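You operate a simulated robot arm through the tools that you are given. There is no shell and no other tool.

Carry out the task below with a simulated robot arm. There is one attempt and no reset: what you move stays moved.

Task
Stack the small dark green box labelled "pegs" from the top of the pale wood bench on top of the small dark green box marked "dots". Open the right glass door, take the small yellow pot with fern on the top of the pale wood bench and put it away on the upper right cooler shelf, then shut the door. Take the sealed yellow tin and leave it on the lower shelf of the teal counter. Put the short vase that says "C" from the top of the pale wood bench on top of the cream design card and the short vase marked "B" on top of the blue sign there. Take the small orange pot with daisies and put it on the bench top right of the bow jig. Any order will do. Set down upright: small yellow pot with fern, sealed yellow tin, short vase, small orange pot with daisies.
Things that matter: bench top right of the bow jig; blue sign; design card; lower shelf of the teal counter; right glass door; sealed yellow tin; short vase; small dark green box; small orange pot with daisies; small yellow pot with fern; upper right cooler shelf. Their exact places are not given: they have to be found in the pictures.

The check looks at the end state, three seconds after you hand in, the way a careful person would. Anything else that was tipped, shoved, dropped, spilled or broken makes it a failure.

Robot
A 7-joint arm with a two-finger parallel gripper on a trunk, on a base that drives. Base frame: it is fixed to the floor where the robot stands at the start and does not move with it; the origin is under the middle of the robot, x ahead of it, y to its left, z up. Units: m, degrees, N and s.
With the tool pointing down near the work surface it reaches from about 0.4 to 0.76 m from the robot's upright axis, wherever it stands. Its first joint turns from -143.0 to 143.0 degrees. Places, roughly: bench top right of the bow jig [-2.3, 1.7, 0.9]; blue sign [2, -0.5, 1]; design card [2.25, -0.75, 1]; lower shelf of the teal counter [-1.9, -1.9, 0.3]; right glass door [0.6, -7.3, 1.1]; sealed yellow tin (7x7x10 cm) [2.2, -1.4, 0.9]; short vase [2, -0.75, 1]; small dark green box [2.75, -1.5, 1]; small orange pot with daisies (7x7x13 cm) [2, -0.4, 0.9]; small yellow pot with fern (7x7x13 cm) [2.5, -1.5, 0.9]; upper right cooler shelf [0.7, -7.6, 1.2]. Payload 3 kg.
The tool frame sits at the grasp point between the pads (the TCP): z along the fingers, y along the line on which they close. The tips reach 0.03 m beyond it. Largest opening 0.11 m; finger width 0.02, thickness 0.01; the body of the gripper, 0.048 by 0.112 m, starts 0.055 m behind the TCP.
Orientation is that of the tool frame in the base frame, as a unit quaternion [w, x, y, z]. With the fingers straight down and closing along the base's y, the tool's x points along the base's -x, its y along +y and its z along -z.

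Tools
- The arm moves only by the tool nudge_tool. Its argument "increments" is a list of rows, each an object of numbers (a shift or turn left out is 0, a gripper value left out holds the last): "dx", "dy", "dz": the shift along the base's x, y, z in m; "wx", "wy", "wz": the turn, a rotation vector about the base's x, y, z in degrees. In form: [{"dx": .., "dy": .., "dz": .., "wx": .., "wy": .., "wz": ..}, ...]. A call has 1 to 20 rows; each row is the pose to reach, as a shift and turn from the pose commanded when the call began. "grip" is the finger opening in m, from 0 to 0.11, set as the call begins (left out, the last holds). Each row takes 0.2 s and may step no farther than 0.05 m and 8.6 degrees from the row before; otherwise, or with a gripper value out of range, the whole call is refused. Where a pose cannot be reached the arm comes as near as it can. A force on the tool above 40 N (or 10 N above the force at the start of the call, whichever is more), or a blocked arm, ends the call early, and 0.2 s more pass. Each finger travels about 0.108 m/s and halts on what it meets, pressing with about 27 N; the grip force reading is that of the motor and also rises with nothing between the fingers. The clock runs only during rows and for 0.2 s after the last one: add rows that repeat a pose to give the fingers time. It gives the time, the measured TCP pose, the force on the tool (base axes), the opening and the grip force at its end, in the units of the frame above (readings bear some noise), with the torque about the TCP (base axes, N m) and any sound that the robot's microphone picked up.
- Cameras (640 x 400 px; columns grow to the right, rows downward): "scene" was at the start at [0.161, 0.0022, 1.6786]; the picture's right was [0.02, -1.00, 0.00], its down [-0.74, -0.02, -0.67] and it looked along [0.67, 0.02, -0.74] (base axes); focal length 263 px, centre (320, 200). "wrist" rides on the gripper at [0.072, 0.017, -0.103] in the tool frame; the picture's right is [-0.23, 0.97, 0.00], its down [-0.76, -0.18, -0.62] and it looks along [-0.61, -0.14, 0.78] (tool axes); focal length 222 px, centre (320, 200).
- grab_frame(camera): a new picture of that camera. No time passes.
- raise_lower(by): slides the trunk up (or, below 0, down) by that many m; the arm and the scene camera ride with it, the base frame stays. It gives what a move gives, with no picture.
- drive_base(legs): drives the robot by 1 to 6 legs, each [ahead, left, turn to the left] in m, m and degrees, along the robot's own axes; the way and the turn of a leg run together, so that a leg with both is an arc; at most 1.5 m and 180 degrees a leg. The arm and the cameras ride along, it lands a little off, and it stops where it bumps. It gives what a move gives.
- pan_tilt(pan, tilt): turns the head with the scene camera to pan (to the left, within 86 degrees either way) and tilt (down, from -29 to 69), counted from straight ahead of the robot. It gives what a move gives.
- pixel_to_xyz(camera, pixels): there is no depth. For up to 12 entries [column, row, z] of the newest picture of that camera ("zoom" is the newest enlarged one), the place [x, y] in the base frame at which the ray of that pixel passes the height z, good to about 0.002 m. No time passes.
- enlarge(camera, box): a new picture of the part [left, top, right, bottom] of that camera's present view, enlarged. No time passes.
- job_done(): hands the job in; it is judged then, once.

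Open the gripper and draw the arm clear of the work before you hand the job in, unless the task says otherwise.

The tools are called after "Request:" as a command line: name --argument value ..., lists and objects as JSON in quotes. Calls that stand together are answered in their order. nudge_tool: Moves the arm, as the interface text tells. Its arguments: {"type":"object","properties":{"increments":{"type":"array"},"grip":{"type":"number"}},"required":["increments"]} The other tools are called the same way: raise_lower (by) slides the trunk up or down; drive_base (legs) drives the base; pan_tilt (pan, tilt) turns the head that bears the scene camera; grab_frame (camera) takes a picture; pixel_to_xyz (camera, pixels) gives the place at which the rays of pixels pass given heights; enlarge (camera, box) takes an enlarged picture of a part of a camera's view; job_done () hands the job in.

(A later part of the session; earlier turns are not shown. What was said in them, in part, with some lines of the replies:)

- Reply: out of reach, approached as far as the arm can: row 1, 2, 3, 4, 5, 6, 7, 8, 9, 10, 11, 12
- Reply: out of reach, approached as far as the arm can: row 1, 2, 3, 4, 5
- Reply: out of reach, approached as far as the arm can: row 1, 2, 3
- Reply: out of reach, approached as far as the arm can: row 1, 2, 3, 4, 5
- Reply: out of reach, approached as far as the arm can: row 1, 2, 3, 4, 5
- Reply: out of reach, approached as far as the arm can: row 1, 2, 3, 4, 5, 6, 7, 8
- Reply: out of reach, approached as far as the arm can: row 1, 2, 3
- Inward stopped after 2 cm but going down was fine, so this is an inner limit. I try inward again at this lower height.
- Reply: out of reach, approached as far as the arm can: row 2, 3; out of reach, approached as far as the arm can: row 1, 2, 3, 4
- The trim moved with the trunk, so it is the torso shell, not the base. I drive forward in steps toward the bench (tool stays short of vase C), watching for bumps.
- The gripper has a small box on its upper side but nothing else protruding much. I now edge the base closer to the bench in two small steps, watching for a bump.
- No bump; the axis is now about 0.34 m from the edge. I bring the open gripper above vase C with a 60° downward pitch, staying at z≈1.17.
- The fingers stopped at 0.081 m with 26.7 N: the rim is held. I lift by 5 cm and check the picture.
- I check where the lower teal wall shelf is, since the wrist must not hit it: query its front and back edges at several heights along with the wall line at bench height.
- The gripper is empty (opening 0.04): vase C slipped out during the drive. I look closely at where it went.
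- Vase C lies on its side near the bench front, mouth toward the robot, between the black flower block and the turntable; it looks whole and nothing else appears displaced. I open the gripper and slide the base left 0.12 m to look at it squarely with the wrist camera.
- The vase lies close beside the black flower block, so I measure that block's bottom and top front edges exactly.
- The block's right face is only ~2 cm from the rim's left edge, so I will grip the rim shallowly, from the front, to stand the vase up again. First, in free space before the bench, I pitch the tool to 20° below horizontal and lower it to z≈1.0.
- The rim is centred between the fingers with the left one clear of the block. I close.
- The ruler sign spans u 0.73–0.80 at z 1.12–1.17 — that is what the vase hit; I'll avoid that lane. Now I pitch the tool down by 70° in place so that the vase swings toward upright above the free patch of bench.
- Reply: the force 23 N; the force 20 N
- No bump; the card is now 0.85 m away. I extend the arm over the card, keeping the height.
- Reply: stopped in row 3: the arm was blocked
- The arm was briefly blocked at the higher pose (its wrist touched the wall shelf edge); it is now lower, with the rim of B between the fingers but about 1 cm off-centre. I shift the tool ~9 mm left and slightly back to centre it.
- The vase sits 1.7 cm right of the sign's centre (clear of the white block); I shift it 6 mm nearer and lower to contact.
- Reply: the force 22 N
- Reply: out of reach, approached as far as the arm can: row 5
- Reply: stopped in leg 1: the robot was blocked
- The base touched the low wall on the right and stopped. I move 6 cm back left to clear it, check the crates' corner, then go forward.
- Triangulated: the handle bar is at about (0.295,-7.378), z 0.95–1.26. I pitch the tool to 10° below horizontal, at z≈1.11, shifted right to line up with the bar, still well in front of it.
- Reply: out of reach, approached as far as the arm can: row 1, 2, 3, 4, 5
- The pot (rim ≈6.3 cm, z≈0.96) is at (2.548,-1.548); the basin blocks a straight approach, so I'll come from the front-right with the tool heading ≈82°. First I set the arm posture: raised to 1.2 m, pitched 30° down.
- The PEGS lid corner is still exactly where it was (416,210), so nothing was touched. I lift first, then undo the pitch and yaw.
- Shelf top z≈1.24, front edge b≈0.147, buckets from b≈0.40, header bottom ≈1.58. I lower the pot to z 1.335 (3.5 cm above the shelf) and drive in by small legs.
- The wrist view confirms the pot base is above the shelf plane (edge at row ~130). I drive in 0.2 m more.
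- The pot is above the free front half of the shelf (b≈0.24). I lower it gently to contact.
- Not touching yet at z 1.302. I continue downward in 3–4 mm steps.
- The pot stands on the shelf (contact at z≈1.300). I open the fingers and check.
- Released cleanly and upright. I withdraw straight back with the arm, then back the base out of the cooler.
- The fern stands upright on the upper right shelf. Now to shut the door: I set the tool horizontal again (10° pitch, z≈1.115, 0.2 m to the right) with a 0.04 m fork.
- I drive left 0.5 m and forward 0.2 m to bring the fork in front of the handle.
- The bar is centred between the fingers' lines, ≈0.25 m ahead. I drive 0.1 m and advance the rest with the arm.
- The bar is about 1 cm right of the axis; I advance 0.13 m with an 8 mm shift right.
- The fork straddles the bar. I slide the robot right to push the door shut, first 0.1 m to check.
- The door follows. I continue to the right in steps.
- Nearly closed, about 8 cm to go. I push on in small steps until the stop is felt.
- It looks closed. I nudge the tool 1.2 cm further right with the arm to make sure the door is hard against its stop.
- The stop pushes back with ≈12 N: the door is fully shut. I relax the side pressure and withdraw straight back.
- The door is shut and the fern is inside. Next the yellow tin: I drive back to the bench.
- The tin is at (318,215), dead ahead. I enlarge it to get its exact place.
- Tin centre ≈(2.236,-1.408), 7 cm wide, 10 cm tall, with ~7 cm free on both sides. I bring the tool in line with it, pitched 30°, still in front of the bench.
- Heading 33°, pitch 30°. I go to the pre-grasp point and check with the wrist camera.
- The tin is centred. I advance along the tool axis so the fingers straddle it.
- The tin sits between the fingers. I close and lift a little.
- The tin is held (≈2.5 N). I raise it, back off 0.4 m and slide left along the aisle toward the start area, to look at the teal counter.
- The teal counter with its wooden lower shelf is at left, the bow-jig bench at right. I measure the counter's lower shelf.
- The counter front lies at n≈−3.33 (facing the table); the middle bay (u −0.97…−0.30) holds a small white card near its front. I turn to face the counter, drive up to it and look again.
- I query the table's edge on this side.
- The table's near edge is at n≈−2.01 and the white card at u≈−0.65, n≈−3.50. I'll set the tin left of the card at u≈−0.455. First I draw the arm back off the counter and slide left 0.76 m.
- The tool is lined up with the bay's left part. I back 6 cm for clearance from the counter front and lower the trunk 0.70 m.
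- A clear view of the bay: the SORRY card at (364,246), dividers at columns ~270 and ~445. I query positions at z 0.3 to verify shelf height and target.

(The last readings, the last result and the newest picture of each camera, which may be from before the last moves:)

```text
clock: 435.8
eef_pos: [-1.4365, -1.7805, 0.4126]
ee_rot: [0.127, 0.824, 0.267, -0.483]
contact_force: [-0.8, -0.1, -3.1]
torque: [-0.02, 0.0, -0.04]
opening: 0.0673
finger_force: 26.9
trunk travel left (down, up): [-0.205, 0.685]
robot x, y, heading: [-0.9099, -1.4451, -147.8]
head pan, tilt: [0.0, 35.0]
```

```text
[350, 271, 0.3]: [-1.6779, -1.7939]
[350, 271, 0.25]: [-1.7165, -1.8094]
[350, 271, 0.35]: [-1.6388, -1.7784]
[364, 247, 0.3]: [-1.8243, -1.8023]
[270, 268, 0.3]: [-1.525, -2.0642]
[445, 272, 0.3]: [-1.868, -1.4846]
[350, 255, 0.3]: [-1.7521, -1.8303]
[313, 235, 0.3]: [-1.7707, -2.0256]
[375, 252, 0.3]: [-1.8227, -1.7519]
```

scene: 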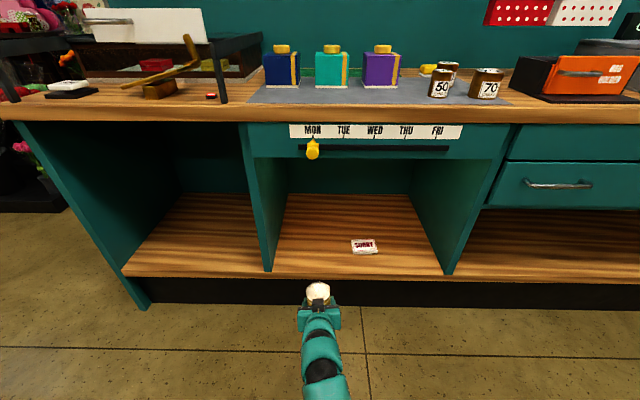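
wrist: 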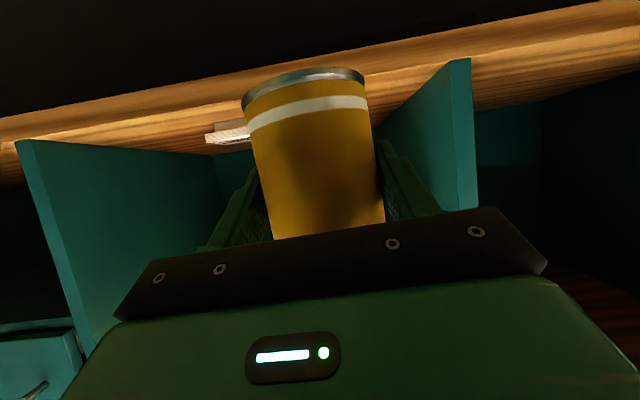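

The shelf top works out to z≈0.28–0.30 with its front edge near n −3.41; the tin base is now at 0.36. I drive in 0.25 m by small legs, then check.

Request:
drive_base --legs '[[0.09, 0, 0], [0.08, 0, 0], [0.08, 0, 0]]'

Request:
grab_frame --camera "scene"

Request:
grab_frame --camera "wrist"

```text
clock: 438.2
eef_pos: [-1.6473, -1.9136, 0.4128]
ee_rot: [0.127, 0.825, 0.266, -0.482]
contact_force: [0.1, -0.1, -3.4]
torque: [0.02, -0.03, -0.01]
opening: 0.0672
finger_force: 26.9
trunk travel left (down, up): [-0.205, 0.685]
robot x, y, heading: [-1.1217, -1.5773, -147.7]
head pan, tilt: [0.0, 35.0]
```

```text
taken
```

scene: 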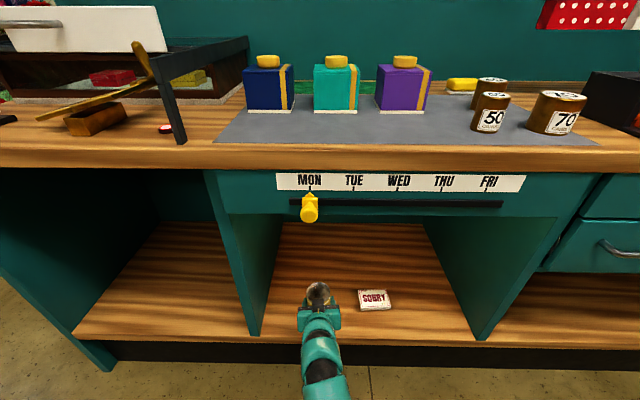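

```text
taken
```

wrist: 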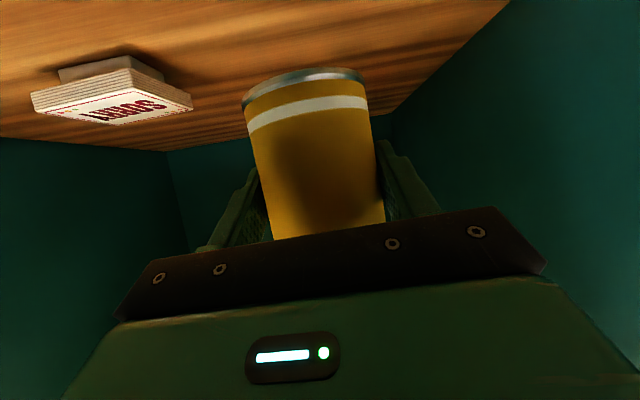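

The tin is inside the bay, left of the card. I extend 0.1 m further in with the arm, then lower to contact.

Request:
nudge_tool --increments '[{"dx": -0.0212, "dy": -0.0133}, {"dx": -0.0424, "dy": -0.0265}, {"dx": -0.0636, "dy": -0.04}, {"dx": -0.0848, "dy": -0.053}, {"dx": -0.0848, "dy": -0.053}]'

Request:
nudge_tool --increments '[{"dz": -0.012}, {"dz": -0.024}, {"dz": -0.036}, {"dz": -0.04}]'

Request:
grab_frame --camera "wrist"

```text
clock: 439.4
eef_pos: [-1.7337, -1.9679, 0.4125]
ee_rot: [0.126, 0.826, 0.266, -0.481]
contact_force: [0.2, -0.5, -2.8]
torque: [0.02, -0.02, 0.01]
opening: 0.0673
finger_force: 26.9
trunk travel left (down, up): [-0.205, 0.685]
robot x, y, heading: [-1.1199, -1.5785, -147.9]
head pan, tilt: [0.0, 35.0]
```

```text
clock: 440.4
eef_pos: [-1.7325, -1.9676, 0.3723]
ee_rot: [0.128, 0.825, 0.267, -0.482]
contact_force: [0.2, 0.8, -3.5]
torque: [0.02, -0.02, 0.01]
opening: 0.0676
finger_force: 26.9
trunk travel left (down, up): [-0.205, 0.685]
robot x, y, heading: [-1.1233, -1.5779, -147.7]
head pan, tilt: [0.0, 35.0]
```

```text
taken
```

wrist: 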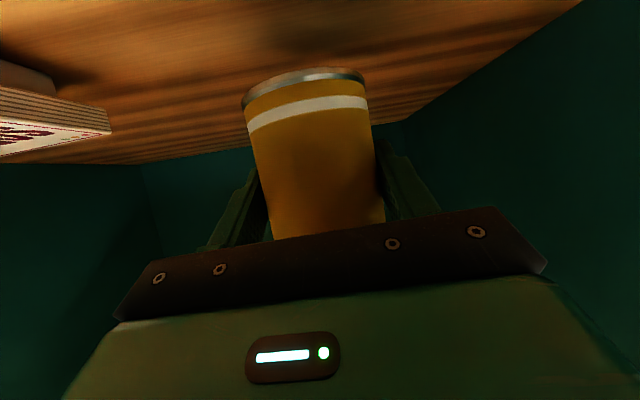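

The SORRY stand is closer than I'd like on the right, so I shift 4 cm left before lowering further.

Request:
nudge_tool --increments '[{"dx": 0.0107, "dy": -0.017}, {"dx": 0.0214, "dy": -0.034}, {"dx": 0.0214, "dy": -0.034}]'

Request:
nudge_tool --increments '[{"dz": -0.006}, {"dz": -0.012}, {"dz": -0.018}]'

Request:
nudge_tool --increments '[{"dz": -0.003}, {"dz": -0.006}]'

```text
clock: 441.2
eef_pos: [-1.7117, -1.9994, 0.3713]
ee_rot: [0.126, 0.825, 0.266, -0.482]
contact_force: [-0.5, 0.4, -3.0]
torque: [0.02, 0.0, 0.01]
opening: 0.0671
finger_force: 27.1
trunk travel left (down, up): [-0.205, 0.685]
robot x, y, heading: [-1.1224, -1.5818, -148.0]
head pan, tilt: [0.0, 35.0]
```

```text
clock: 442.0
eef_pos: [-1.7112, -2.0001, 0.3541]
ee_rot: [0.127, 0.825, 0.266, -0.482]
contact_force: [0.3, 0.6, -2.7]
torque: [0.01, -0.03, 0.01]
opening: 0.0672
finger_force: 27.0
trunk travel left (down, up): [-0.205, 0.685]
robot x, y, heading: [-1.1219, -1.5766, -147.8]
head pan, tilt: [0.0, 35.0]
```

```text
clock: 442.6
eef_pos: [-1.7107, -2.0018, 0.3481]
ee_rot: [0.126, 0.825, 0.266, -0.482]
contact_force: [-0.6, -0.5, -2.5]
torque: [0.01, -0.02, 0.02]
opening: 0.0674
finger_force: 27.2
trunk travel left (down, up): [-0.205, 0.685]
robot x, y, heading: [-1.1225, -1.5793, -147.9]
head pan, tilt: [0.0, 35.0]
```

No contact at tin base ≈0.297. I continue in 4 mm steps.

Request:
nudge_tool --increments '[{"dz": -0.003}, {"dz": -0.006}]'

Request:
nudge_tool --increments '[{"dz": -0.003}, {"dz": -0.006}]'

Request:
nudge_tool --increments '[{"dz": -0.003}, {"dz": -0.006}]'

```text
clock: 443.2
eef_pos: [-1.7111, -2.0013, 0.3425]
ee_rot: [0.126, 0.825, 0.265, -0.483]
contact_force: [-0.4, 0.8, -3.1]
torque: [0.01, -0.03, 0.0]
opening: 0.0671
finger_force: 26.9
trunk travel left (down, up): [-0.205, 0.685]
robot x, y, heading: [-1.1225, -1.5795, -147.6]
head pan, tilt: [0.0, 35.0]
```

```text
clock: 443.8
eef_pos: [-1.71, -2.0012, 0.3364]
ee_rot: [0.126, 0.825, 0.266, -0.482]
contact_force: [0.7, -1.4, -4.3]
torque: [0.02, -0.03, 0.03]
opening: 0.0672
finger_force: 27.1
trunk travel left (down, up): [-0.205, 0.685]
robot x, y, heading: [-1.1252, -1.5802, -147.8]
head pan, tilt: [0.0, 35.0]
```

```text
clock: 444.4
eef_pos: [-1.7118, -2.0013, 0.3326]
ee_rot: [0.128, 0.823, 0.264, -0.485]
contact_force: [-0.2, 1.4, 15.2]
torque: [-0.43, -0.3, 0.02]
opening: 0.067
finger_force: 27.0
trunk travel left (down, up): [-0.205, 0.685]
robot x, y, heading: [-1.1192, -1.5813, -147.9]
head pan, tilt: [0.0, 35.0]
```

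Contact: the tin base is on the shelf (z≈0.282). I ease 2 mm and open to 0.09.

Request:
nudge_tool --increments '[{"dz": 0.001}, {"dz": 0.002}]'

Request:
nudge_tool --increments '[{"dz": 0}, {"dz": 0}, {"dz": 0}]' --grip 0.09

Request:
grab_frame --camera "wrist"

```text
clock: 445.0
eef_pos: [-1.7121, -2.0013, 0.334]
ee_rot: [0.128, 0.824, 0.265, -0.484]
contact_force: [-6.3, -4.0, 14.4]
torque: [-0.75, 0.07, -0.24]
opening: 0.0672
finger_force: 26.5
trunk travel left (down, up): [-0.205, 0.685]
robot x, y, heading: [-1.1229, -1.577, -147.9]
head pan, tilt: [0.0, 35.0]
```

```text
clock: 445.8
eef_pos: [-1.7116, -2.0013, 0.3325]
ee_rot: [0.127, 0.825, 0.267, -0.482]
contact_force: [-0.1, -0.2, 1.2]
torque: [0.03, 0.0, -0.01]
opening: 0.0901
finger_force: 0.0
trunk travel left (down, up): [-0.205, 0.685]
robot x, y, heading: [-1.1224, -1.5803, -147.6]
head pan, tilt: [0.0, 35.0]
```

```text
taken
```

wrist: 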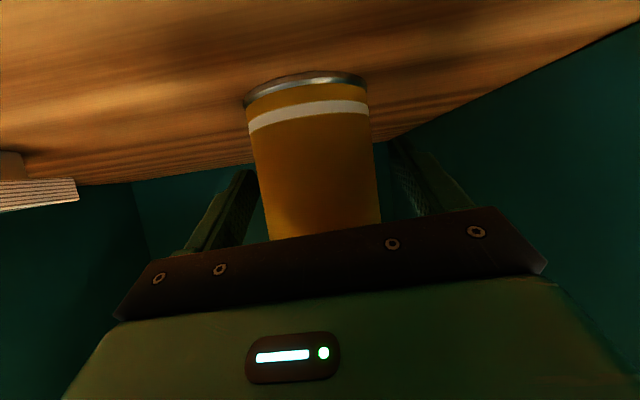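

The tin stands upright. I withdraw back and slightly up, then back the base out.

Request:
nudge_tool --increments '[{"dx": 0.03, "dy": 0.0188, "dz": 0.004}, {"dx": 0.06, "dy": 0.0375, "dz": 0.012}, {"dx": 0.09, "dy": 0.0563, "dz": 0.025}, {"dx": 0.12, "dy": 0.075, "dz": 0.04}]'

Request:
drive_base --legs '[[-0.2, 0, 0]]'

Request:
grab_frame --camera "scene"

Request:
enlarge --camera "scene" --box '[220, 190, 480, 320]'

```text
clock: 446.8
eef_pos: [-1.5921, -1.9265, 0.3771]
ee_rot: [0.127, 0.825, 0.265, -0.483]
contact_force: [-0.1, 0.5, -0.4]
torque: [0.01, 0.02, 0.01]
opening: 0.0898
finger_force: 0.0
trunk travel left (down, up): [-0.205, 0.685]
robot x, y, heading: [-1.1233, -1.5789, -148.1]
head pan, tilt: [0.0, 35.0]
```

```text
clock: 448.4
eef_pos: [-1.4228, -1.8222, 0.376]
ee_rot: [0.126, 0.824, 0.266, -0.483]
contact_force: [-0.4, -0.1, -0.4]
torque: [0.0, -0.01, 0.0]
opening: 0.0901
finger_force: 0.1
trunk travel left (down, up): [-0.205, 0.685]
robot x, y, heading: [-0.951, -1.473, -147.7]
head pan, tilt: [0.0, 35.0]
```

```text
taken
```

scene: 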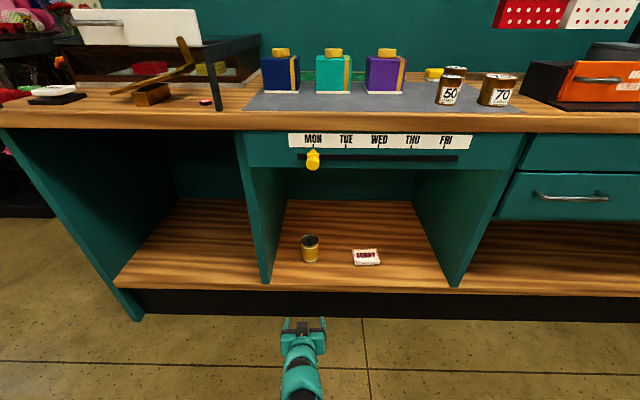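

```text
2.46 times, centred on (350, 255) of scene
```

zoom: 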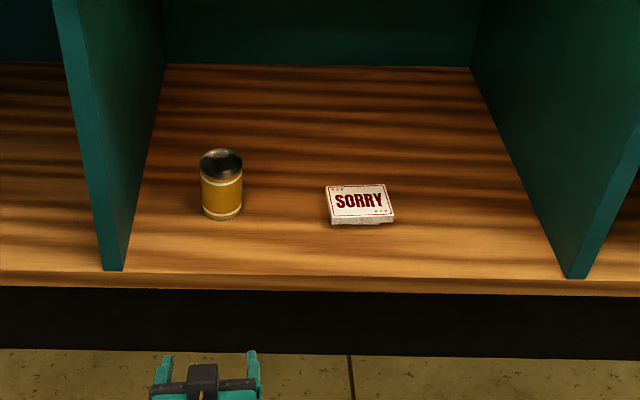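

The tin stands on the lower shelf. I raise the trunk, slide right out of the bay lane and look at the bow-jig bench.

Request:
raise_lower --by 0.35

Request:
raise_lower --by 0.33

Request:
drive_base --legs '[[0, -0.8, 0], [-0.6, 0, 0]]'

Request:
pan_tilt --pan -65 --tilt 25

Request:
grab_frame --camera "scene"

```text
clock: 451.8
eef_pos: [-1.4233, -1.8225, 0.722]
ee_rot: [0.127, 0.825, 0.266, -0.482]
contact_force: [1.1, 0.4, -0.1]
torque: [-0.02, 0.0, 0.04]
opening: 0.09
finger_force: 0.1
trunk travel left (down, up): [-0.555, 0.335]
robot x, y, heading: [-0.9598, -1.4744, -147.9]
head pan, tilt: [0.0, 35.0]
```

```text
clock: 455.0
eef_pos: [-1.4244, -1.8223, 1.0523]
ee_rot: [0.127, 0.825, 0.265, -0.483]
contact_force: [0.5, 0.1, 0.7]
torque: [-0.03, 0.01, 0.04]
opening: 0.0902
finger_force: 0.1
trunk travel left (down, up): [-0.885, 0.005]
robot x, y, heading: [-0.9524, -1.4768, -148.0]
head pan, tilt: [0.0, 35.0]
```

```text
clock: 462.3
eef_pos: [-1.3453, -0.8218, 1.0523]
ee_rot: [0.127, 0.824, 0.266, -0.483]
contact_force: [-0.1, 0.6, 0.2]
torque: [0.02, 0.03, 0.01]
opening: 0.0903
finger_force: 0.0
trunk travel left (down, up): [-0.885, 0.005]
robot x, y, heading: [-0.88, -0.4689, -147.6]
head pan, tilt: [0.0, 35.0]
```

```text
clock: 463.7
eef_pos: [-1.3446, -0.8214, 1.0541]
ee_rot: [0.129, 0.824, 0.267, -0.482]
contact_force: [0.5, -1.0, -0.2]
torque: [-0.01, -0.01, 0.02]
opening: 0.0901
finger_force: 0.0
trunk travel left (down, up): [-0.885, 0.005]
robot x, y, heading: [-0.876, -0.4706, -147.5]
head pan, tilt: [-65.0, 25.0]
```

```text
taken
```

scene: 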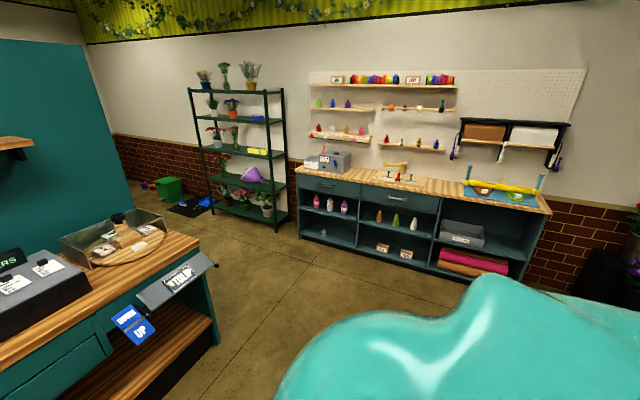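

The bow-jig bench is against the far wall. I enlarge its top.

Request:
enlarge --camera "scene" --box '[290, 120, 570, 290]'

Request:
enlarge --camera "scene" --box '[360, 140, 560, 230]'

```text
2.29 times, centred on (430, 205) of scene
```

zoom: 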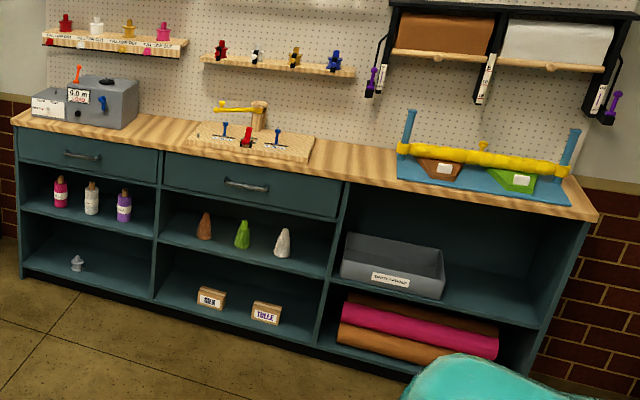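

```text
3.20 times, centred on (460, 185) of scene
```

zoom: 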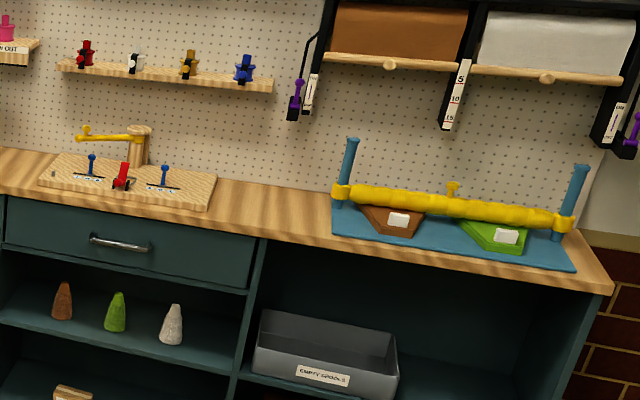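

The bow jig (wooden board with pegs and yellow crank) has a free stretch of bench to its right, before the blue roller. I measure it.

Request:
pixel_to_xyz --camera "zoom" --pixels '[[215, 185, 0.9], [205, 210, 0.9], [272, 205, 0.9], [332, 208, 0.9], [333, 233, 0.9], [262, 238, 0.9], [0, 190, 0.9], [612, 290, 0.9], [270, 185, 0.9]]'

```text
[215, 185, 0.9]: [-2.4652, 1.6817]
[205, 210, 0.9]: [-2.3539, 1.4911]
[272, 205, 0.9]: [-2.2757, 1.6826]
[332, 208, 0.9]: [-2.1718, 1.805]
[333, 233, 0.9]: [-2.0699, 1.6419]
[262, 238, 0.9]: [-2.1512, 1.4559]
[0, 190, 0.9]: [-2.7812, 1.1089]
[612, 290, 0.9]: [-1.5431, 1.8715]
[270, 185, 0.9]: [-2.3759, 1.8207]
```

Free zone: between the jig (n −2.23) and the roller (n −1.91), front edge u≈−3.585; target ≈(-2.239,1.618). Now I fetch the daisies: turn round, return to the bench's left end.

Request:
drive_base --legs '[[0, 0, 90], [0, 0, 89.8], [1.25, 0, 0], [0, -0.75, 0], [0, -0.7, 0]]'

Request:
pan_tilt --pan 0 --tilt 42

Request:
grab_frame --camera "scene"

```text
clock: 484.8
eef_pos: [1.4188, -0.6526, 1.0524]
ee_rot: [0.481, -0.272, 0.823, 0.131]
contact_force: [0.1, -0.9, 0.0]
torque: [0.0, 0.0, 0.05]
opening: 0.0901
finger_force: 0.1
trunk travel left (down, up): [-0.885, 0.005]
robot x, y, heading: [0.953, -1.0103, 33.2]
head pan, tilt: [-65.0, 25.0]
```

```text
clock: 486.1
eef_pos: [1.4195, -0.6534, 1.0535]
ee_rot: [0.481, -0.272, 0.823, 0.131]
contact_force: [-0.7, -0.3, 0.2]
torque: [0.0, -0.01, 0.01]
opening: 0.0899
finger_force: 0.0
trunk travel left (down, up): [-0.885, 0.005]
robot x, y, heading: [0.9602, -1.0067, 33.1]
head pan, tilt: [0.0, 42.0]
```

```text
taken
```

scene: 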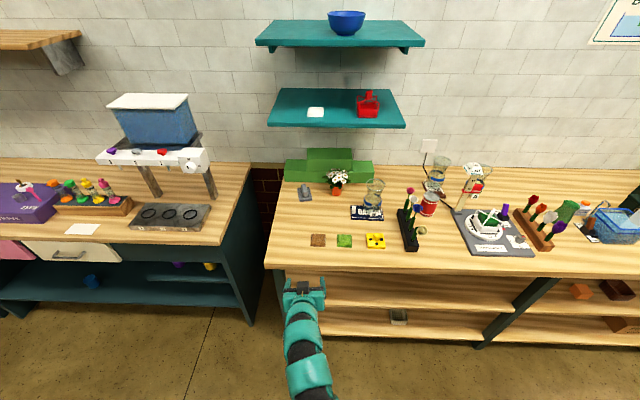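

I enlarge the daisies and surroundings.

Request:
enlarge --camera "scene" --box '[285, 150, 405, 225]'

```text
5.33 times, centred on (345, 188) of scene
```

zoom: 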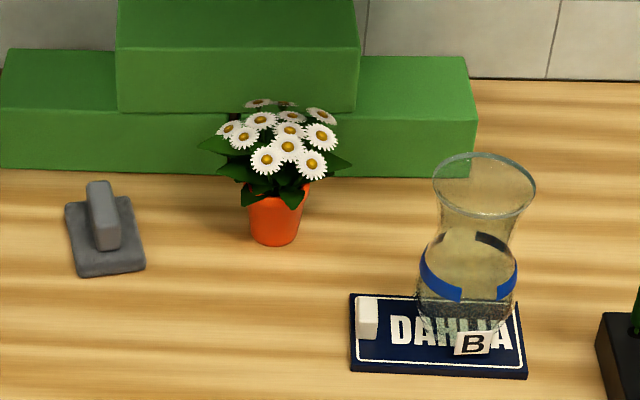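

Request:
pixel_to_xyz --camera "zoom" --pixels '[[274, 246, 0.9], [255, 235, 0.905], [297, 233, 0.905], [243, 192, 0.95], [311, 188, 0.95], [243, 192, 0.96], [311, 188, 0.96], [350, 172, 0.98], [198, 145, 0.98], [146, 268, 0.9], [350, 365, 0.9], [475, 178, 0.9]]'

```text
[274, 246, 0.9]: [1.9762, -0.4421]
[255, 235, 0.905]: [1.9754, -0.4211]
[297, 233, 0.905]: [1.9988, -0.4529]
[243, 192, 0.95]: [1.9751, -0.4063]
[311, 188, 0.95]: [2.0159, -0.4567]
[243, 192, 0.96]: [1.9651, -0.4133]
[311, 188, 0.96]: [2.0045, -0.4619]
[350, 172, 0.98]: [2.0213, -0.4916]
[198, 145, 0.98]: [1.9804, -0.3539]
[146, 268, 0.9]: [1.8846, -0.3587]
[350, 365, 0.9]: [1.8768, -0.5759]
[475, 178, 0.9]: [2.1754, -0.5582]
```

The daisy pot axis ≈(1.989,-0.435), rim z≈0.96. The lane straight in front of it is free. I drive 0.4 m closer, then line up at 35° pitch.

Request:
drive_base --legs '[[0.25, 0, -1], [0.15, 0, 0]]'

```text
clock: 488.9
eef_pos: [1.7684, -0.4431, 1.0523]
ee_rot: [0.482, -0.265, 0.825, 0.127]
contact_force: [0.1, 0.3, -0.6]
torque: [-0.01, -0.02, 0.01]
opening: 0.0897
finger_force: 0.0
trunk travel left (down, up): [-0.885, 0.005]
robot x, y, heading: [1.2969, -0.7933, 32.1]
head pan, tilt: [0.0, 42.0]
```

I move to the pre-grasp point and look.

Request:
nudge_tool --increments '[{"dx": 0.032, "dy": -0.0127, "dz": -0.008, "wx": -0.7, "wy": 1}, {"dx": 0.064, "dy": -0.0255, "dz": -0.015, "wx": -1.4, "wy": 2.1}, {"dx": 0.096, "dy": -0.038, "dz": -0.022, "wx": -2, "wy": 3.1}, {"dx": 0.1276, "dy": -0.0509, "dz": -0.03, "wx": -2.7, "wy": 4.2}, {"dx": 0.1276, "dy": -0.0509, "dz": -0.03, "wx": -2.7, "wy": 4.2}]' --grip 0.084

Request:
grab_frame --camera "wrist"

Request:
enlarge --camera "wrist" --box '[240, 20, 400, 140]'

```text
clock: 490.1
eef_pos: [1.896, -0.4942, 1.0232]
ee_rot: [0.446, -0.271, 0.845, 0.117]
contact_force: [-0.3, -0.3, -0.5]
torque: [0.01, 0.03, 0.02]
opening: 0.084
finger_force: 0.1
trunk travel left (down, up): [-0.885, 0.005]
robot x, y, heading: [1.3019, -0.7885, 32.0]
head pan, tilt: [0.0, 42.0]
```

```text
taken
```

wrist: 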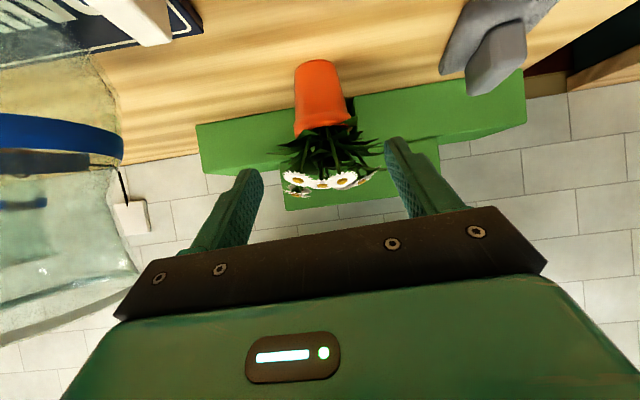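

```text
3.33 times, centred on (320, 80) of wrist
```

zoom: 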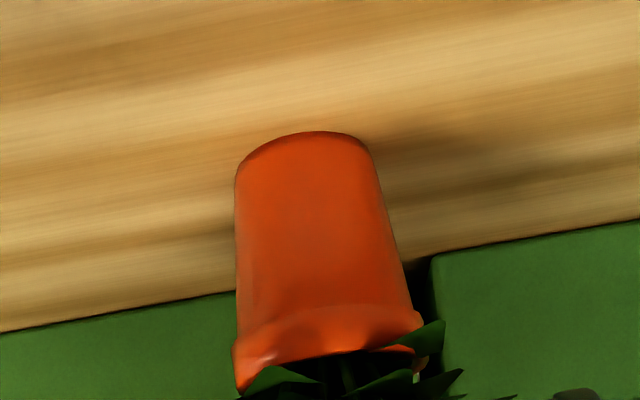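

I query the pot outline from this view.

Request:
pixel_to_xyz --camera "zoom" --pixels '[[313, 131, 0.9], [236, 170, 0.905], [372, 150, 0.905], [232, 350, 0.955], [424, 322, 0.955], [232, 350, 0.96], [424, 322, 0.96]]'

```text
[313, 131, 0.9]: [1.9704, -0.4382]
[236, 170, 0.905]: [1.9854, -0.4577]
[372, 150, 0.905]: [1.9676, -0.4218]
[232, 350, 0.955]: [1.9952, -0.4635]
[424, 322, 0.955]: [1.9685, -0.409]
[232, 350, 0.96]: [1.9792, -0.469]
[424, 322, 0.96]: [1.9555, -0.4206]
```

The pot axis is (1.986,-0.435), aligned with the tool. I advance so the fingers straddle it.

Request:
nudge_tool --increments '[{"dx": 0.02, "dy": 0.0132, "dz": -0.0175}, {"dx": 0.04, "dy": 0.0264, "dz": -0.035}, {"dx": 0.06, "dy": 0.0396, "dz": -0.0525}, {"dx": 0.08, "dy": 0.0528, "dz": -0.07}, {"dx": 0.08, "dy": 0.0528, "dz": -0.07}]'

Request:
grab_frame --camera "wrist"

Request:
grab_frame --camera "scene"

```text
clock: 491.3
eef_pos: [1.9759, -0.442, 0.953]
ee_rot: [0.446, -0.271, 0.845, 0.117]
contact_force: [-0.7, 0.1, -0.1]
torque: [0.02, 0.02, -0.01]
opening: 0.084
finger_force: 0.1
trunk travel left (down, up): [-0.885, 0.005]
robot x, y, heading: [1.2962, -0.7899, 32.0]
head pan, tilt: [0.0, 42.0]
```

```text
taken
```

wrist: 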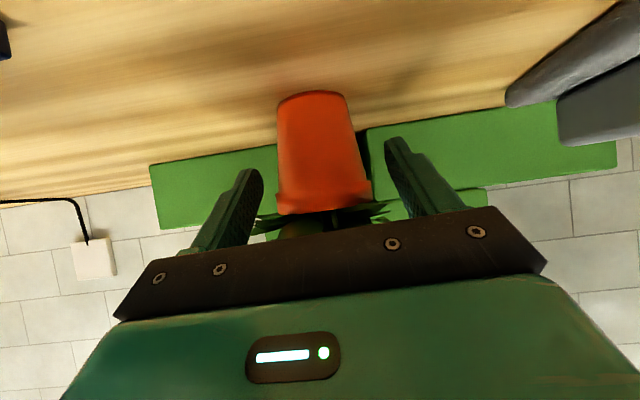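

```text
taken
```

scene: 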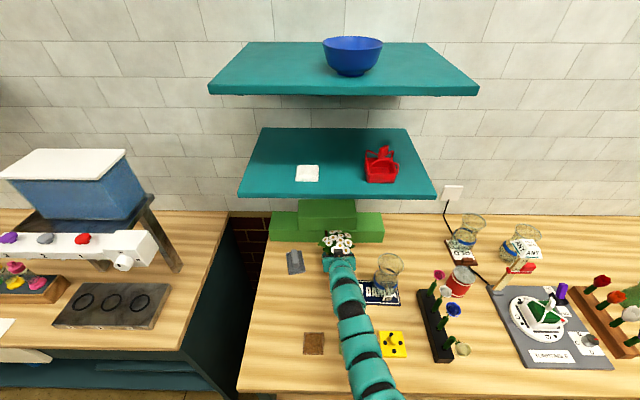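

Centred with no contact. I close on the pot.

Request:
nudge_tool --increments '[{"dz": 0}, {"dz": 0}, {"dz": 0}, {"dz": 0}]' --grip 0.03

Request:
nudge_tool --increments '[{"dz": 0.015}, {"dz": 0.03}, {"dz": 0.045}, {"dz": 0.045}]'

Request:
grab_frame --camera "wrist"

```text
clock: 492.3
eef_pos: [1.9754, -0.4418, 0.9533]
ee_rot: [0.446, -0.271, 0.845, 0.117]
contact_force: [1.3, 0.0, 0.1]
torque: [-0.01, -0.11, -0.03]
opening: 0.0605
finger_force: 27.7
trunk travel left (down, up): [-0.885, 0.005]
robot x, y, heading: [1.2994, -0.7875, 31.8]
head pan, tilt: [0.0, 42.0]
```

```text
clock: 493.3
eef_pos: [1.9749, -0.4436, 0.9976]
ee_rot: [0.445, -0.272, 0.845, 0.118]
contact_force: [-1.0, 0.4, -3.5]
torque: [-0.04, 0.05, 0.0]
opening: 0.0605
finger_force: 26.9
trunk travel left (down, up): [-0.885, 0.005]
robot x, y, heading: [1.297, -0.7935, 31.8]
head pan, tilt: [0.0, 42.0]
```

```text
taken
```

wrist: 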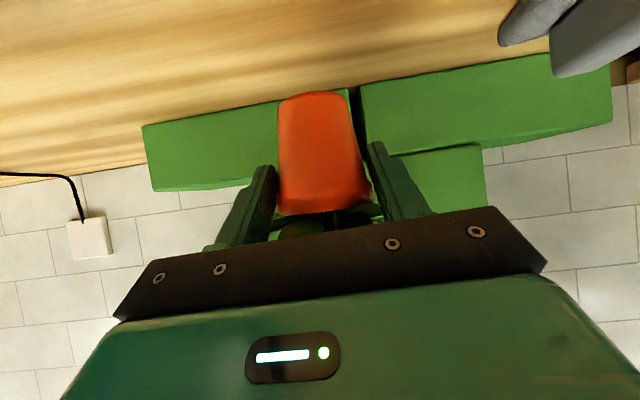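

The daisies are lifted (≈3.5 N). I draw straight back and up a little, then back the base away.

Request:
nudge_tool --increments '[{"dx": -0.03, "dy": -0.0188, "dz": 0.015}, {"dx": -0.06, "dy": -0.0375, "dz": 0.03}, {"dx": -0.09, "dy": -0.0563, "dz": 0.05}, {"dx": -0.115, "dy": -0.072, "dz": 0.07}]'

Request:
drive_base --legs '[[-0.2, 0, 0], [-0.22, 0, 0]]'

Request:
grab_frame --camera "scene"

Request:
grab_frame --camera "wrist"

```text
clock: 494.3
eef_pos: [1.8591, -0.516, 1.0683]
ee_rot: [0.445, -0.272, 0.845, 0.117]
contact_force: [-0.5, -0.1, -3.8]
torque: [0.01, 0.06, -0.03]
opening: 0.0599
finger_force: 26.5
trunk travel left (down, up): [-0.885, 0.005]
robot x, y, heading: [1.2987, -0.7889, 32.0]
head pan, tilt: [0.0, 42.0]
```

```text
clock: 497.2
eef_pos: [1.5033, -0.7392, 1.0692]
ee_rot: [0.446, -0.27, 0.845, 0.117]
contact_force: [-0.4, -1.9, -4.6]
torque: [-0.03, 0.05, 0.01]
opening: 0.0598
finger_force: 26.9
trunk travel left (down, up): [-0.885, 0.005]
robot x, y, heading: [0.9426, -1.0122, 32.2]
head pan, tilt: [0.0, 42.0]
```

```text
taken
```

scene: 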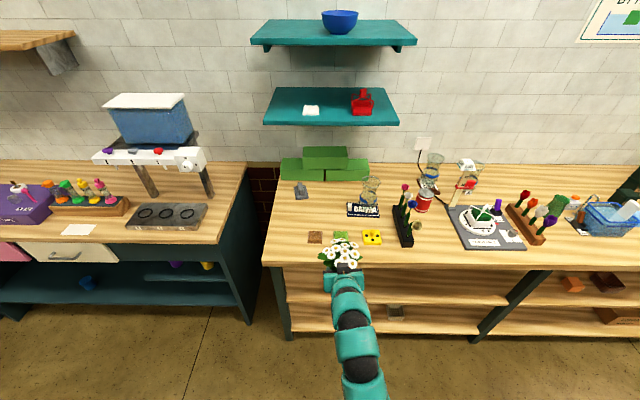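

```text
taken
```

wrist: 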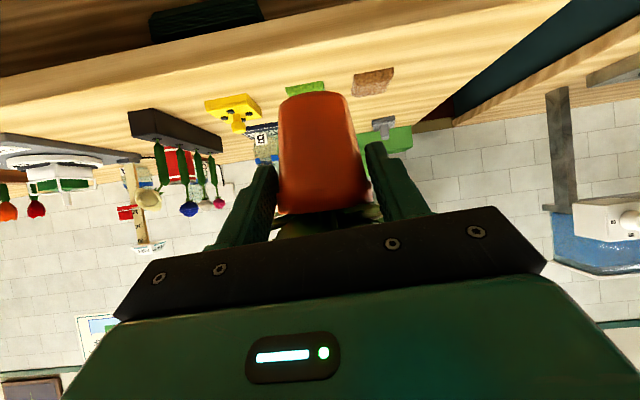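

Clear of the bench. Now to the bow-jig bench: slide left along the aisle, turn to face it, and move over.

Request:
drive_base --legs '[[0, 0.75, 0], [0, 0.7, 0], [0, 0, 45], [0, 0, 45]]'

Request:
drive_base --legs '[[0.6, 0.6, 0], [0.55, 0.65, 0]]'

Request:
pan_tilt --pan 0 --tilt 30

Request:
grab_frame --camera "scene"

```text
clock: 508.8
eef_pos: [-0.101, 0.7795, 1.0687]
ee_rot: [-0.234, 0.788, -0.408, -0.397]
contact_force: [0.1, 0.8, -4.0]
torque: [-0.09, -0.05, -0.03]
opening: 0.0601
finger_force: 27.3
trunk travel left (down, up): [-0.885, 0.005]
robot x, y, heading: [0.1734, 0.2149, 121.6]
head pan, tilt: [0.0, 42.0]
```

```text
clock: 517.5
eef_pos: [-1.7691, 1.1123, 1.0689]
ee_rot: [-0.235, 0.787, -0.411, -0.396]
contact_force: [0.8, 0.3, -3.8]
torque: [-0.05, -0.03, -0.01]
opening: 0.0599
finger_force: 27.4
trunk travel left (down, up): [-0.885, 0.005]
robot x, y, heading: [-1.5031, 0.5444, 121.5]
head pan, tilt: [0.0, 42.0]
```

```text
clock: 518.2
eef_pos: [-1.7691, 1.112, 1.0686]
ee_rot: [-0.235, 0.787, -0.412, -0.395]
contact_force: [0.3, 0.3, -3.9]
torque: [-0.08, -0.05, 0.02]
opening: 0.0601
finger_force: 27.1
trunk travel left (down, up): [-0.885, 0.005]
robot x, y, heading: [-1.5022, 0.547, 121.1]
head pan, tilt: [0.0, 30.0]
```

```text
taken
```

scene: 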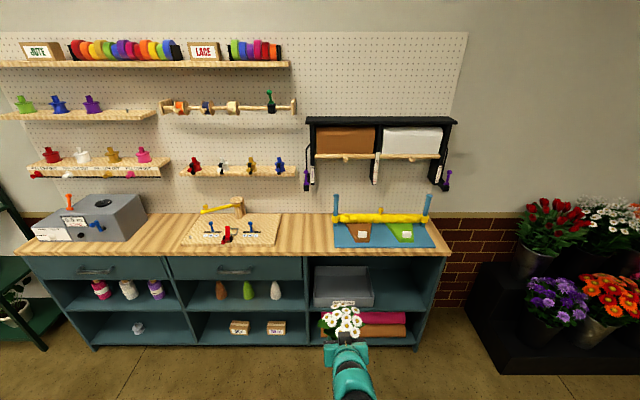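

I face the bow-jig bench squarely; free space between jig (col ~280) and roller (col ~333). I measure it again.

Request:
enlarge --camera "scene" --box '[230, 180, 380, 275]'

Request:
pixel_to_xyz --camera "scene" --pixels '[[275, 246, 0.9], [281, 214, 0.9], [333, 249, 0.9], [333, 224, 0.9], [305, 253, 0.9], [305, 213, 0.9], [305, 232, 0.9], [305, 238, 0.9]]'

```text
4.21 times, centred on (305, 228) of scene
```

zoom: 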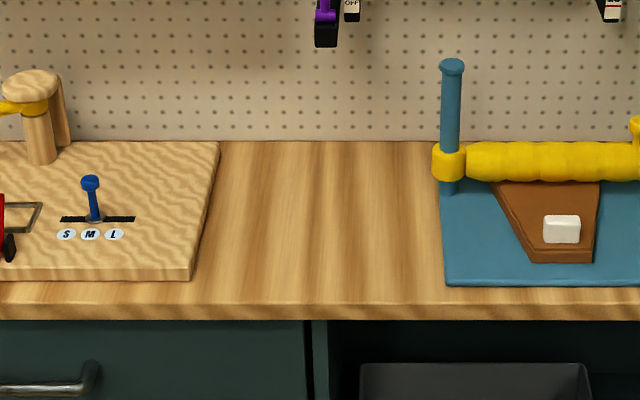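

```text
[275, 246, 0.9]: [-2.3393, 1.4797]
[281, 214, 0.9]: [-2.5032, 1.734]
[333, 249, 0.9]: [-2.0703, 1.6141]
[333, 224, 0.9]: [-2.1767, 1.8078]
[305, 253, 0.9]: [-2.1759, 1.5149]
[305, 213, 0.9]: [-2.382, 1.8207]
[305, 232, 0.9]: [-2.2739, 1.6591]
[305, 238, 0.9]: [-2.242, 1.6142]
```

Target spot ≈(-2.262,1.645). I shift left 0.135 m and drive forward 0.4 m.

Request:
drive_base --legs '[[0, 0.135, 0.5], [0.4, 0, 0]]'

Request:
grab_frame --camera "scene"

Request:
grab_frame --camera "wrist"

```text
clock: 521.6
eef_pos: [-2.1025, 1.3808, 1.0671]
ee_rot: [-0.234, 0.788, -0.409, -0.396]
contact_force: [-0.2, 0.5, -4.5]
torque: [-0.08, -0.02, -0.02]
opening: 0.0598
finger_force: 26.7
trunk travel left (down, up): [-0.885, 0.005]
robot x, y, heading: [-1.8283, 0.8159, 122.0]
head pan, tilt: [0.0, 30.0]
```

```text
taken
```

scene: 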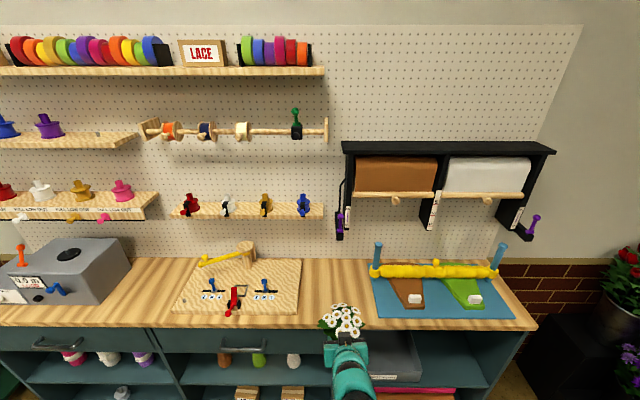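

```text
taken
```

wrist: 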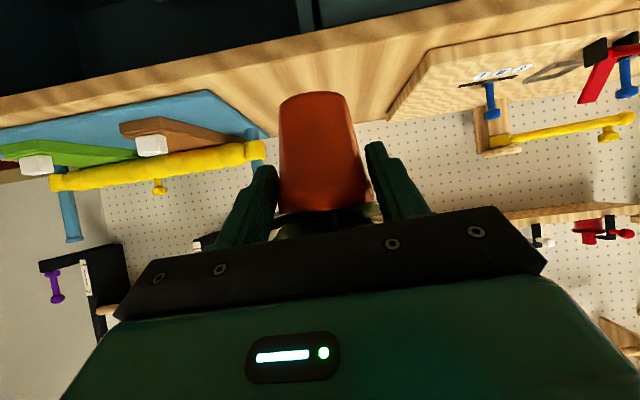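

n is right. I lower the pot to ~4 cm above the bench and go forward 0.3 m in small legs between jig and roller.

Request:
nudge_tool --increments '[{"dz": -0.025}, {"dz": -0.05}, {"dz": -0.07}]'

Request:
drive_base --legs '[[0.1, 0, 0], [0.1, 0, 0], [0.09, 0, 0]]'

Request:
grab_frame --camera "scene"

Request:
grab_frame --camera "wrist"

```text
clock: 522.4
eef_pos: [-2.1008, 1.3794, 0.9983]
ee_rot: [-0.232, 0.789, -0.408, -0.397]
contact_force: [0.6, -0.3, -3.3]
torque: [-0.06, -0.06, 0.0]
opening: 0.0597
finger_force: 27.3
trunk travel left (down, up): [-0.885, 0.005]
robot x, y, heading: [-1.8314, 0.8139, 121.9]
head pan, tilt: [0.0, 30.0]
```

```text
clock: 525.0
eef_pos: [-2.2535, 1.6276, 0.995]
ee_rot: [-0.233, 0.788, -0.409, -0.396]
contact_force: [-0.6, 0.0, -4.3]
torque: [-0.08, -0.05, 0.0]
opening: 0.0596
finger_force: 27.0
trunk travel left (down, up): [-0.885, 0.005]
robot x, y, heading: [-1.9808, 1.064, 121.5]
head pan, tilt: [0.0, 30.0]
```

```text
taken
```

scene: 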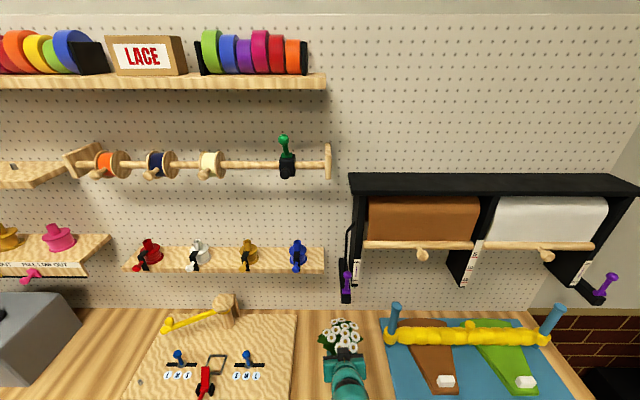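

```text
taken
```

wrist: 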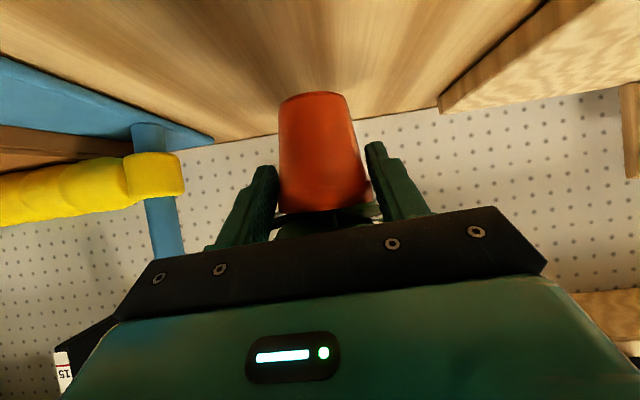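

The pot is between jig and roller. I lower it to contact.

Request:
nudge_tool --increments '[{"dz": -0.012}, {"dz": -0.024}, {"dz": -0.034}]'

Request:
nudge_tool --increments '[{"dz": -0.003}, {"dz": -0.005}]'

Request:
nudge_tool --increments '[{"dz": -0.003}, {"dz": -0.005}]'

```text
clock: 525.8
eef_pos: [-2.2529, 1.6272, 0.9632]
ee_rot: [-0.234, 0.788, -0.408, -0.396]
contact_force: [0.7, 0.3, -3.9]
torque: [-0.06, -0.03, 0.03]
opening: 0.0597
finger_force: 27.0
trunk travel left (down, up): [-0.885, 0.005]
robot x, y, heading: [-1.982, 1.0594, 121.7]
head pan, tilt: [0.0, 30.0]
```

```text
clock: 526.4
eef_pos: [-2.2533, 1.6273, 0.9593]
ee_rot: [-0.233, 0.788, -0.408, -0.397]
contact_force: [-0.3, -0.7, -3.7]
torque: [-0.1, -0.04, 0.0]
opening: 0.0595
finger_force: 27.4
trunk travel left (down, up): [-0.885, 0.005]
robot x, y, heading: [-1.9812, 1.0627, 121.6]
head pan, tilt: [0.0, 30.0]
```

```text
clock: 527.0
eef_pos: [-2.2537, 1.6267, 0.9535]
ee_rot: [-0.233, 0.788, -0.408, -0.397]
contact_force: [-0.1, -0.9, -3.7]
torque: [-0.06, -0.05, -0.02]
opening: 0.0598
finger_force: 27.6
trunk travel left (down, up): [-0.885, 0.005]
robot x, y, heading: [-1.9795, 1.0624, 121.7]
head pan, tilt: [0.0, 30.0]
```

Still full weight at z 0.9535. I continue in small steps.

Request:
nudge_tool --increments '[{"dz": -0.003}, {"dz": -0.005}]'

Request:
nudge_tool --increments '[{"dz": -0.002}, {"dz": -0.004}]'

```text
clock: 527.6
eef_pos: [-2.2541, 1.6259, 0.9522]
ee_rot: [-0.234, 0.787, -0.408, -0.4]
contact_force: [-2.1, -0.7, 18.8]
torque: [0.29, 0.17, -0.18]
opening: 0.0604
finger_force: 27.0
trunk travel left (down, up): [-0.885, 0.005]
robot x, y, heading: [-1.9798, 1.065, 121.9]
head pan, tilt: [0.0, 30.0]
```

```text
clock: 528.2
eef_pos: [-2.2517, 1.6264, 0.944]
ee_rot: [-0.234, 0.788, -0.409, -0.395]
contact_force: [1.9, -5.4, 8.3]
torque: [0.2, 0.2, 0.08]
opening: 0.0536
finger_force: 27.3
trunk travel left (down, up): [-0.885, 0.005]
robot x, y, heading: [-1.9801, 1.0636, 121.7]
head pan, tilt: [0.0, 30.0]
```

The pot stands on the bench. I open and withdraw.

Request:
nudge_tool --increments '[{"dz": 0.002}, {"dz": 0.003}, {"dz": 0.003}, {"dz": 0.003}]' --grip 0.085

Request:
grab_frame --camera "wrist"

```text
clock: 529.2
eef_pos: [-2.2524, 1.6271, 0.9484]
ee_rot: [-0.234, 0.788, -0.409, -0.397]
contact_force: [1.7, 0.2, -0.2]
torque: [-0.01, -0.02, 0.01]
opening: 0.0848
finger_force: 0.1
trunk travel left (down, up): [-0.885, 0.005]
robot x, y, heading: [-1.9794, 1.0662, 121.8]
head pan, tilt: [0.0, 30.0]
```

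```text
taken
```

wrist: 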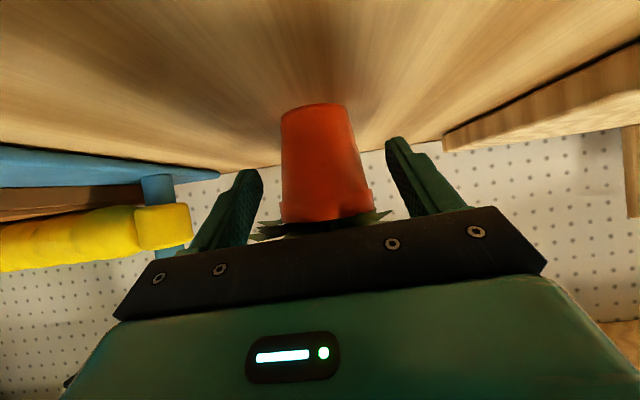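

The pot is upright and free. I withdraw straight back with a slight rise, then back the base off and check.

Request:
nudge_tool --increments '[{"dx": 0.0158, "dy": -0.0255, "dz": 0.002}, {"dx": 0.0315, "dy": -0.051, "dz": 0.006}, {"dx": 0.0473, "dy": -0.0766, "dz": 0.012}, {"dx": 0.063, "dy": -0.102, "dz": 0.02}]'

Request:
drive_base --legs '[[-0.3, 0, 0], [-0.3, 0, 0]]'

Request:
grab_frame --camera "scene"

Request:
enlarge --camera "scene" --box '[200, 170, 440, 290]'

```text
clock: 530.2
eef_pos: [-2.1896, 1.5235, 0.9679]
ee_rot: [-0.233, 0.788, -0.409, -0.397]
contact_force: [-0.7, -0.2, 0.5]
torque: [0.01, 0.02, 0.04]
opening: 0.0851
finger_force: 0.1
trunk travel left (down, up): [-0.885, 0.005]
robot x, y, heading: [-1.9823, 1.0647, 121.8]
head pan, tilt: [0.0, 30.0]
```

```text
clock: 533.9
eef_pos: [-1.8741, 1.012, 0.9687]
ee_rot: [-0.234, 0.788, -0.41, -0.396]
contact_force: [-0.5, -0.8, -1.1]
torque: [-0.01, 0.0, -0.06]
opening: 0.0849
finger_force: 0.1
trunk travel left (down, up): [-0.885, 0.005]
robot x, y, heading: [-1.6687, 0.5501, 121.6]
head pan, tilt: [0.0, 30.0]
```

```text
taken
```

scene: 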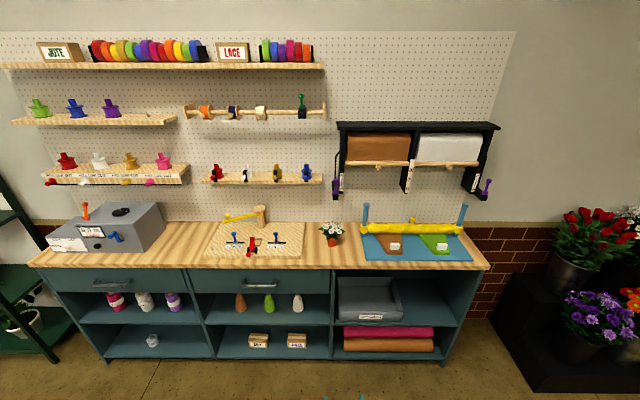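

```text
2.67 times, centred on (320, 230) of scene
```

zoom: 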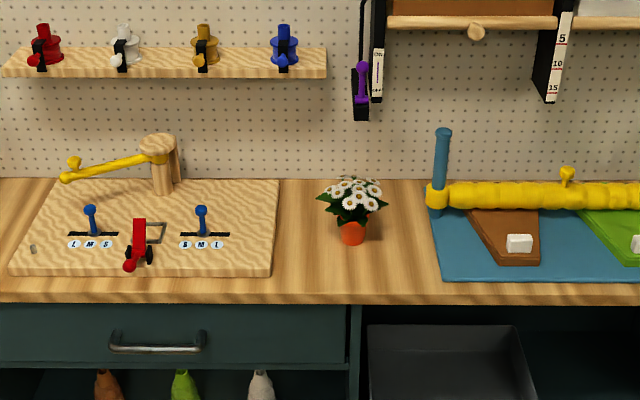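

The daisies stand upright between the bow jig and the roller. For a final check I return to the wood bench and look over everything there.

Request:
drive_base --legs '[[-0.55, -0.65, 0], [-0.6, -0.6, 0], [0, 0, -90], [0, -0.75, 0], [0, -0.8, 0]]'

Request:
pan_tilt --pan 0 --tilt 35

Request:
grab_frame --camera "scene"

```text
clock: 553.9
eef_pos: [1.2827, -0.8697, 0.9679]
ee_rot: [0.446, -0.271, 0.845, 0.117]
contact_force: [-0.3, -0.2, 0.4]
torque: [0.01, -0.03, -0.01]
opening: 0.0852
finger_force: 0.1
trunk travel left (down, up): [-0.885, 0.005]
robot x, y, heading: [0.8235, -1.0795, 32.0]
head pan, tilt: [0.0, 30.0]
```

```text
clock: 554.6
eef_pos: [1.2813, -0.8684, 0.9678]
ee_rot: [0.446, -0.271, 0.845, 0.116]
contact_force: [-0.2, 0.2, -0.8]
torque: [0.0, -0.01, 0.03]
opening: 0.085
finger_force: 0.0
trunk travel left (down, up): [-0.885, 0.005]
robot x, y, heading: [0.8222, -1.0809, 32.0]
head pan, tilt: [0.0, 35.0]
```

```text
taken
```

scene: 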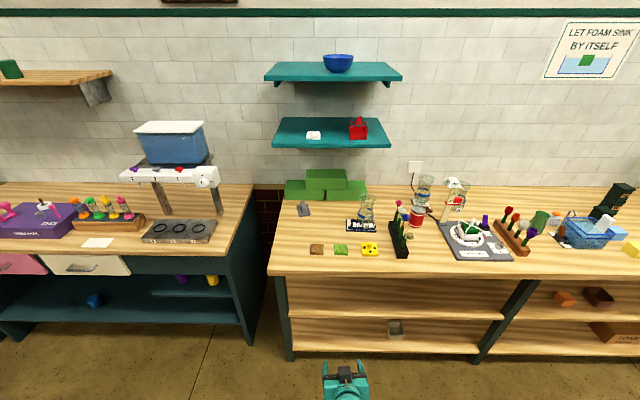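

Request:
enlarge --camera "scene" --box '[330, 150, 530, 270]'

Request:
enlarge --camera "scene" --box '[260, 100, 420, 220]'

Request:
enlarge --camera "scene" --box '[500, 160, 640, 270]'

```text
3.20 times, centred on (430, 210) of scene
```

zoom: 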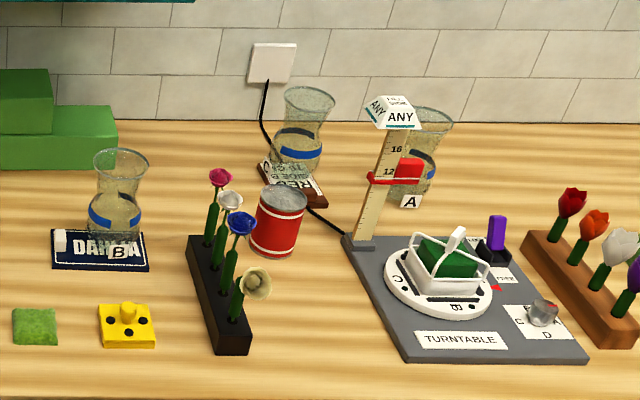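

```text
3.33 times, centred on (340, 160) of scene
```

zoom: 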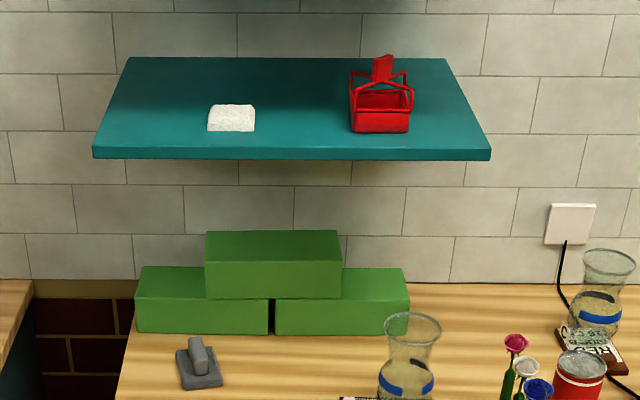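

```text
3.64 times, centred on (570, 215) of scene
```

zoom: 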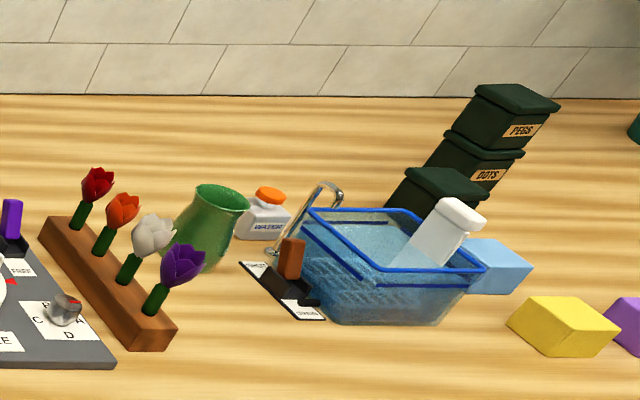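

Everything on the bench is upright and in place: B on the blue sign, C on the design card, PEGS on DOTS, and nothing else looks disturbed. The gripper is open and clear, so I hand in the job.

Request:
job_done

```text
The job is handed in.
```

I finished every part of the task and handed it in. One vase was dropped and re-stood along the way; how the check scores that is not known.

- **Boxes:** the "pegs" box is stacked squarely on the "dots" box.
- **Fern:** the small yellow pot is upright on the upper right cooler shelf. The right glass door is slid shut against its stop.
- **Tin:** the sealed yellow tin is upright on the lower shelf of the teal counter, in the middle bay beside the SORRY card.
- **Vases:** vase "C" is upright on the cream design card and vase "B" is upright on the blue DAHLIA sign.
- **Daisies:** the small orange pot is upright on the bench top between the bow jig and the roller.

Three things went wrong on the way:

- **Vase C dropped:** I carried it into the "ANY" sign on the ruler post. It fell about 20 cm to the bench and lay on its side. I stood it up again and it showed no visible damage.
- **Wall shelf touched:** the wrist was briefly blocked by the edge of the lower wall shelf while I reached for vase B.
- **Base bump:** the base bumped something on the right near the cooler, probably the low wall, and stopped.

On a last look over the bench, the shelf and the nearby items, nothing else looked moved or tipped. I did not go back to the low wall. The gripper is open and the arm is clear.
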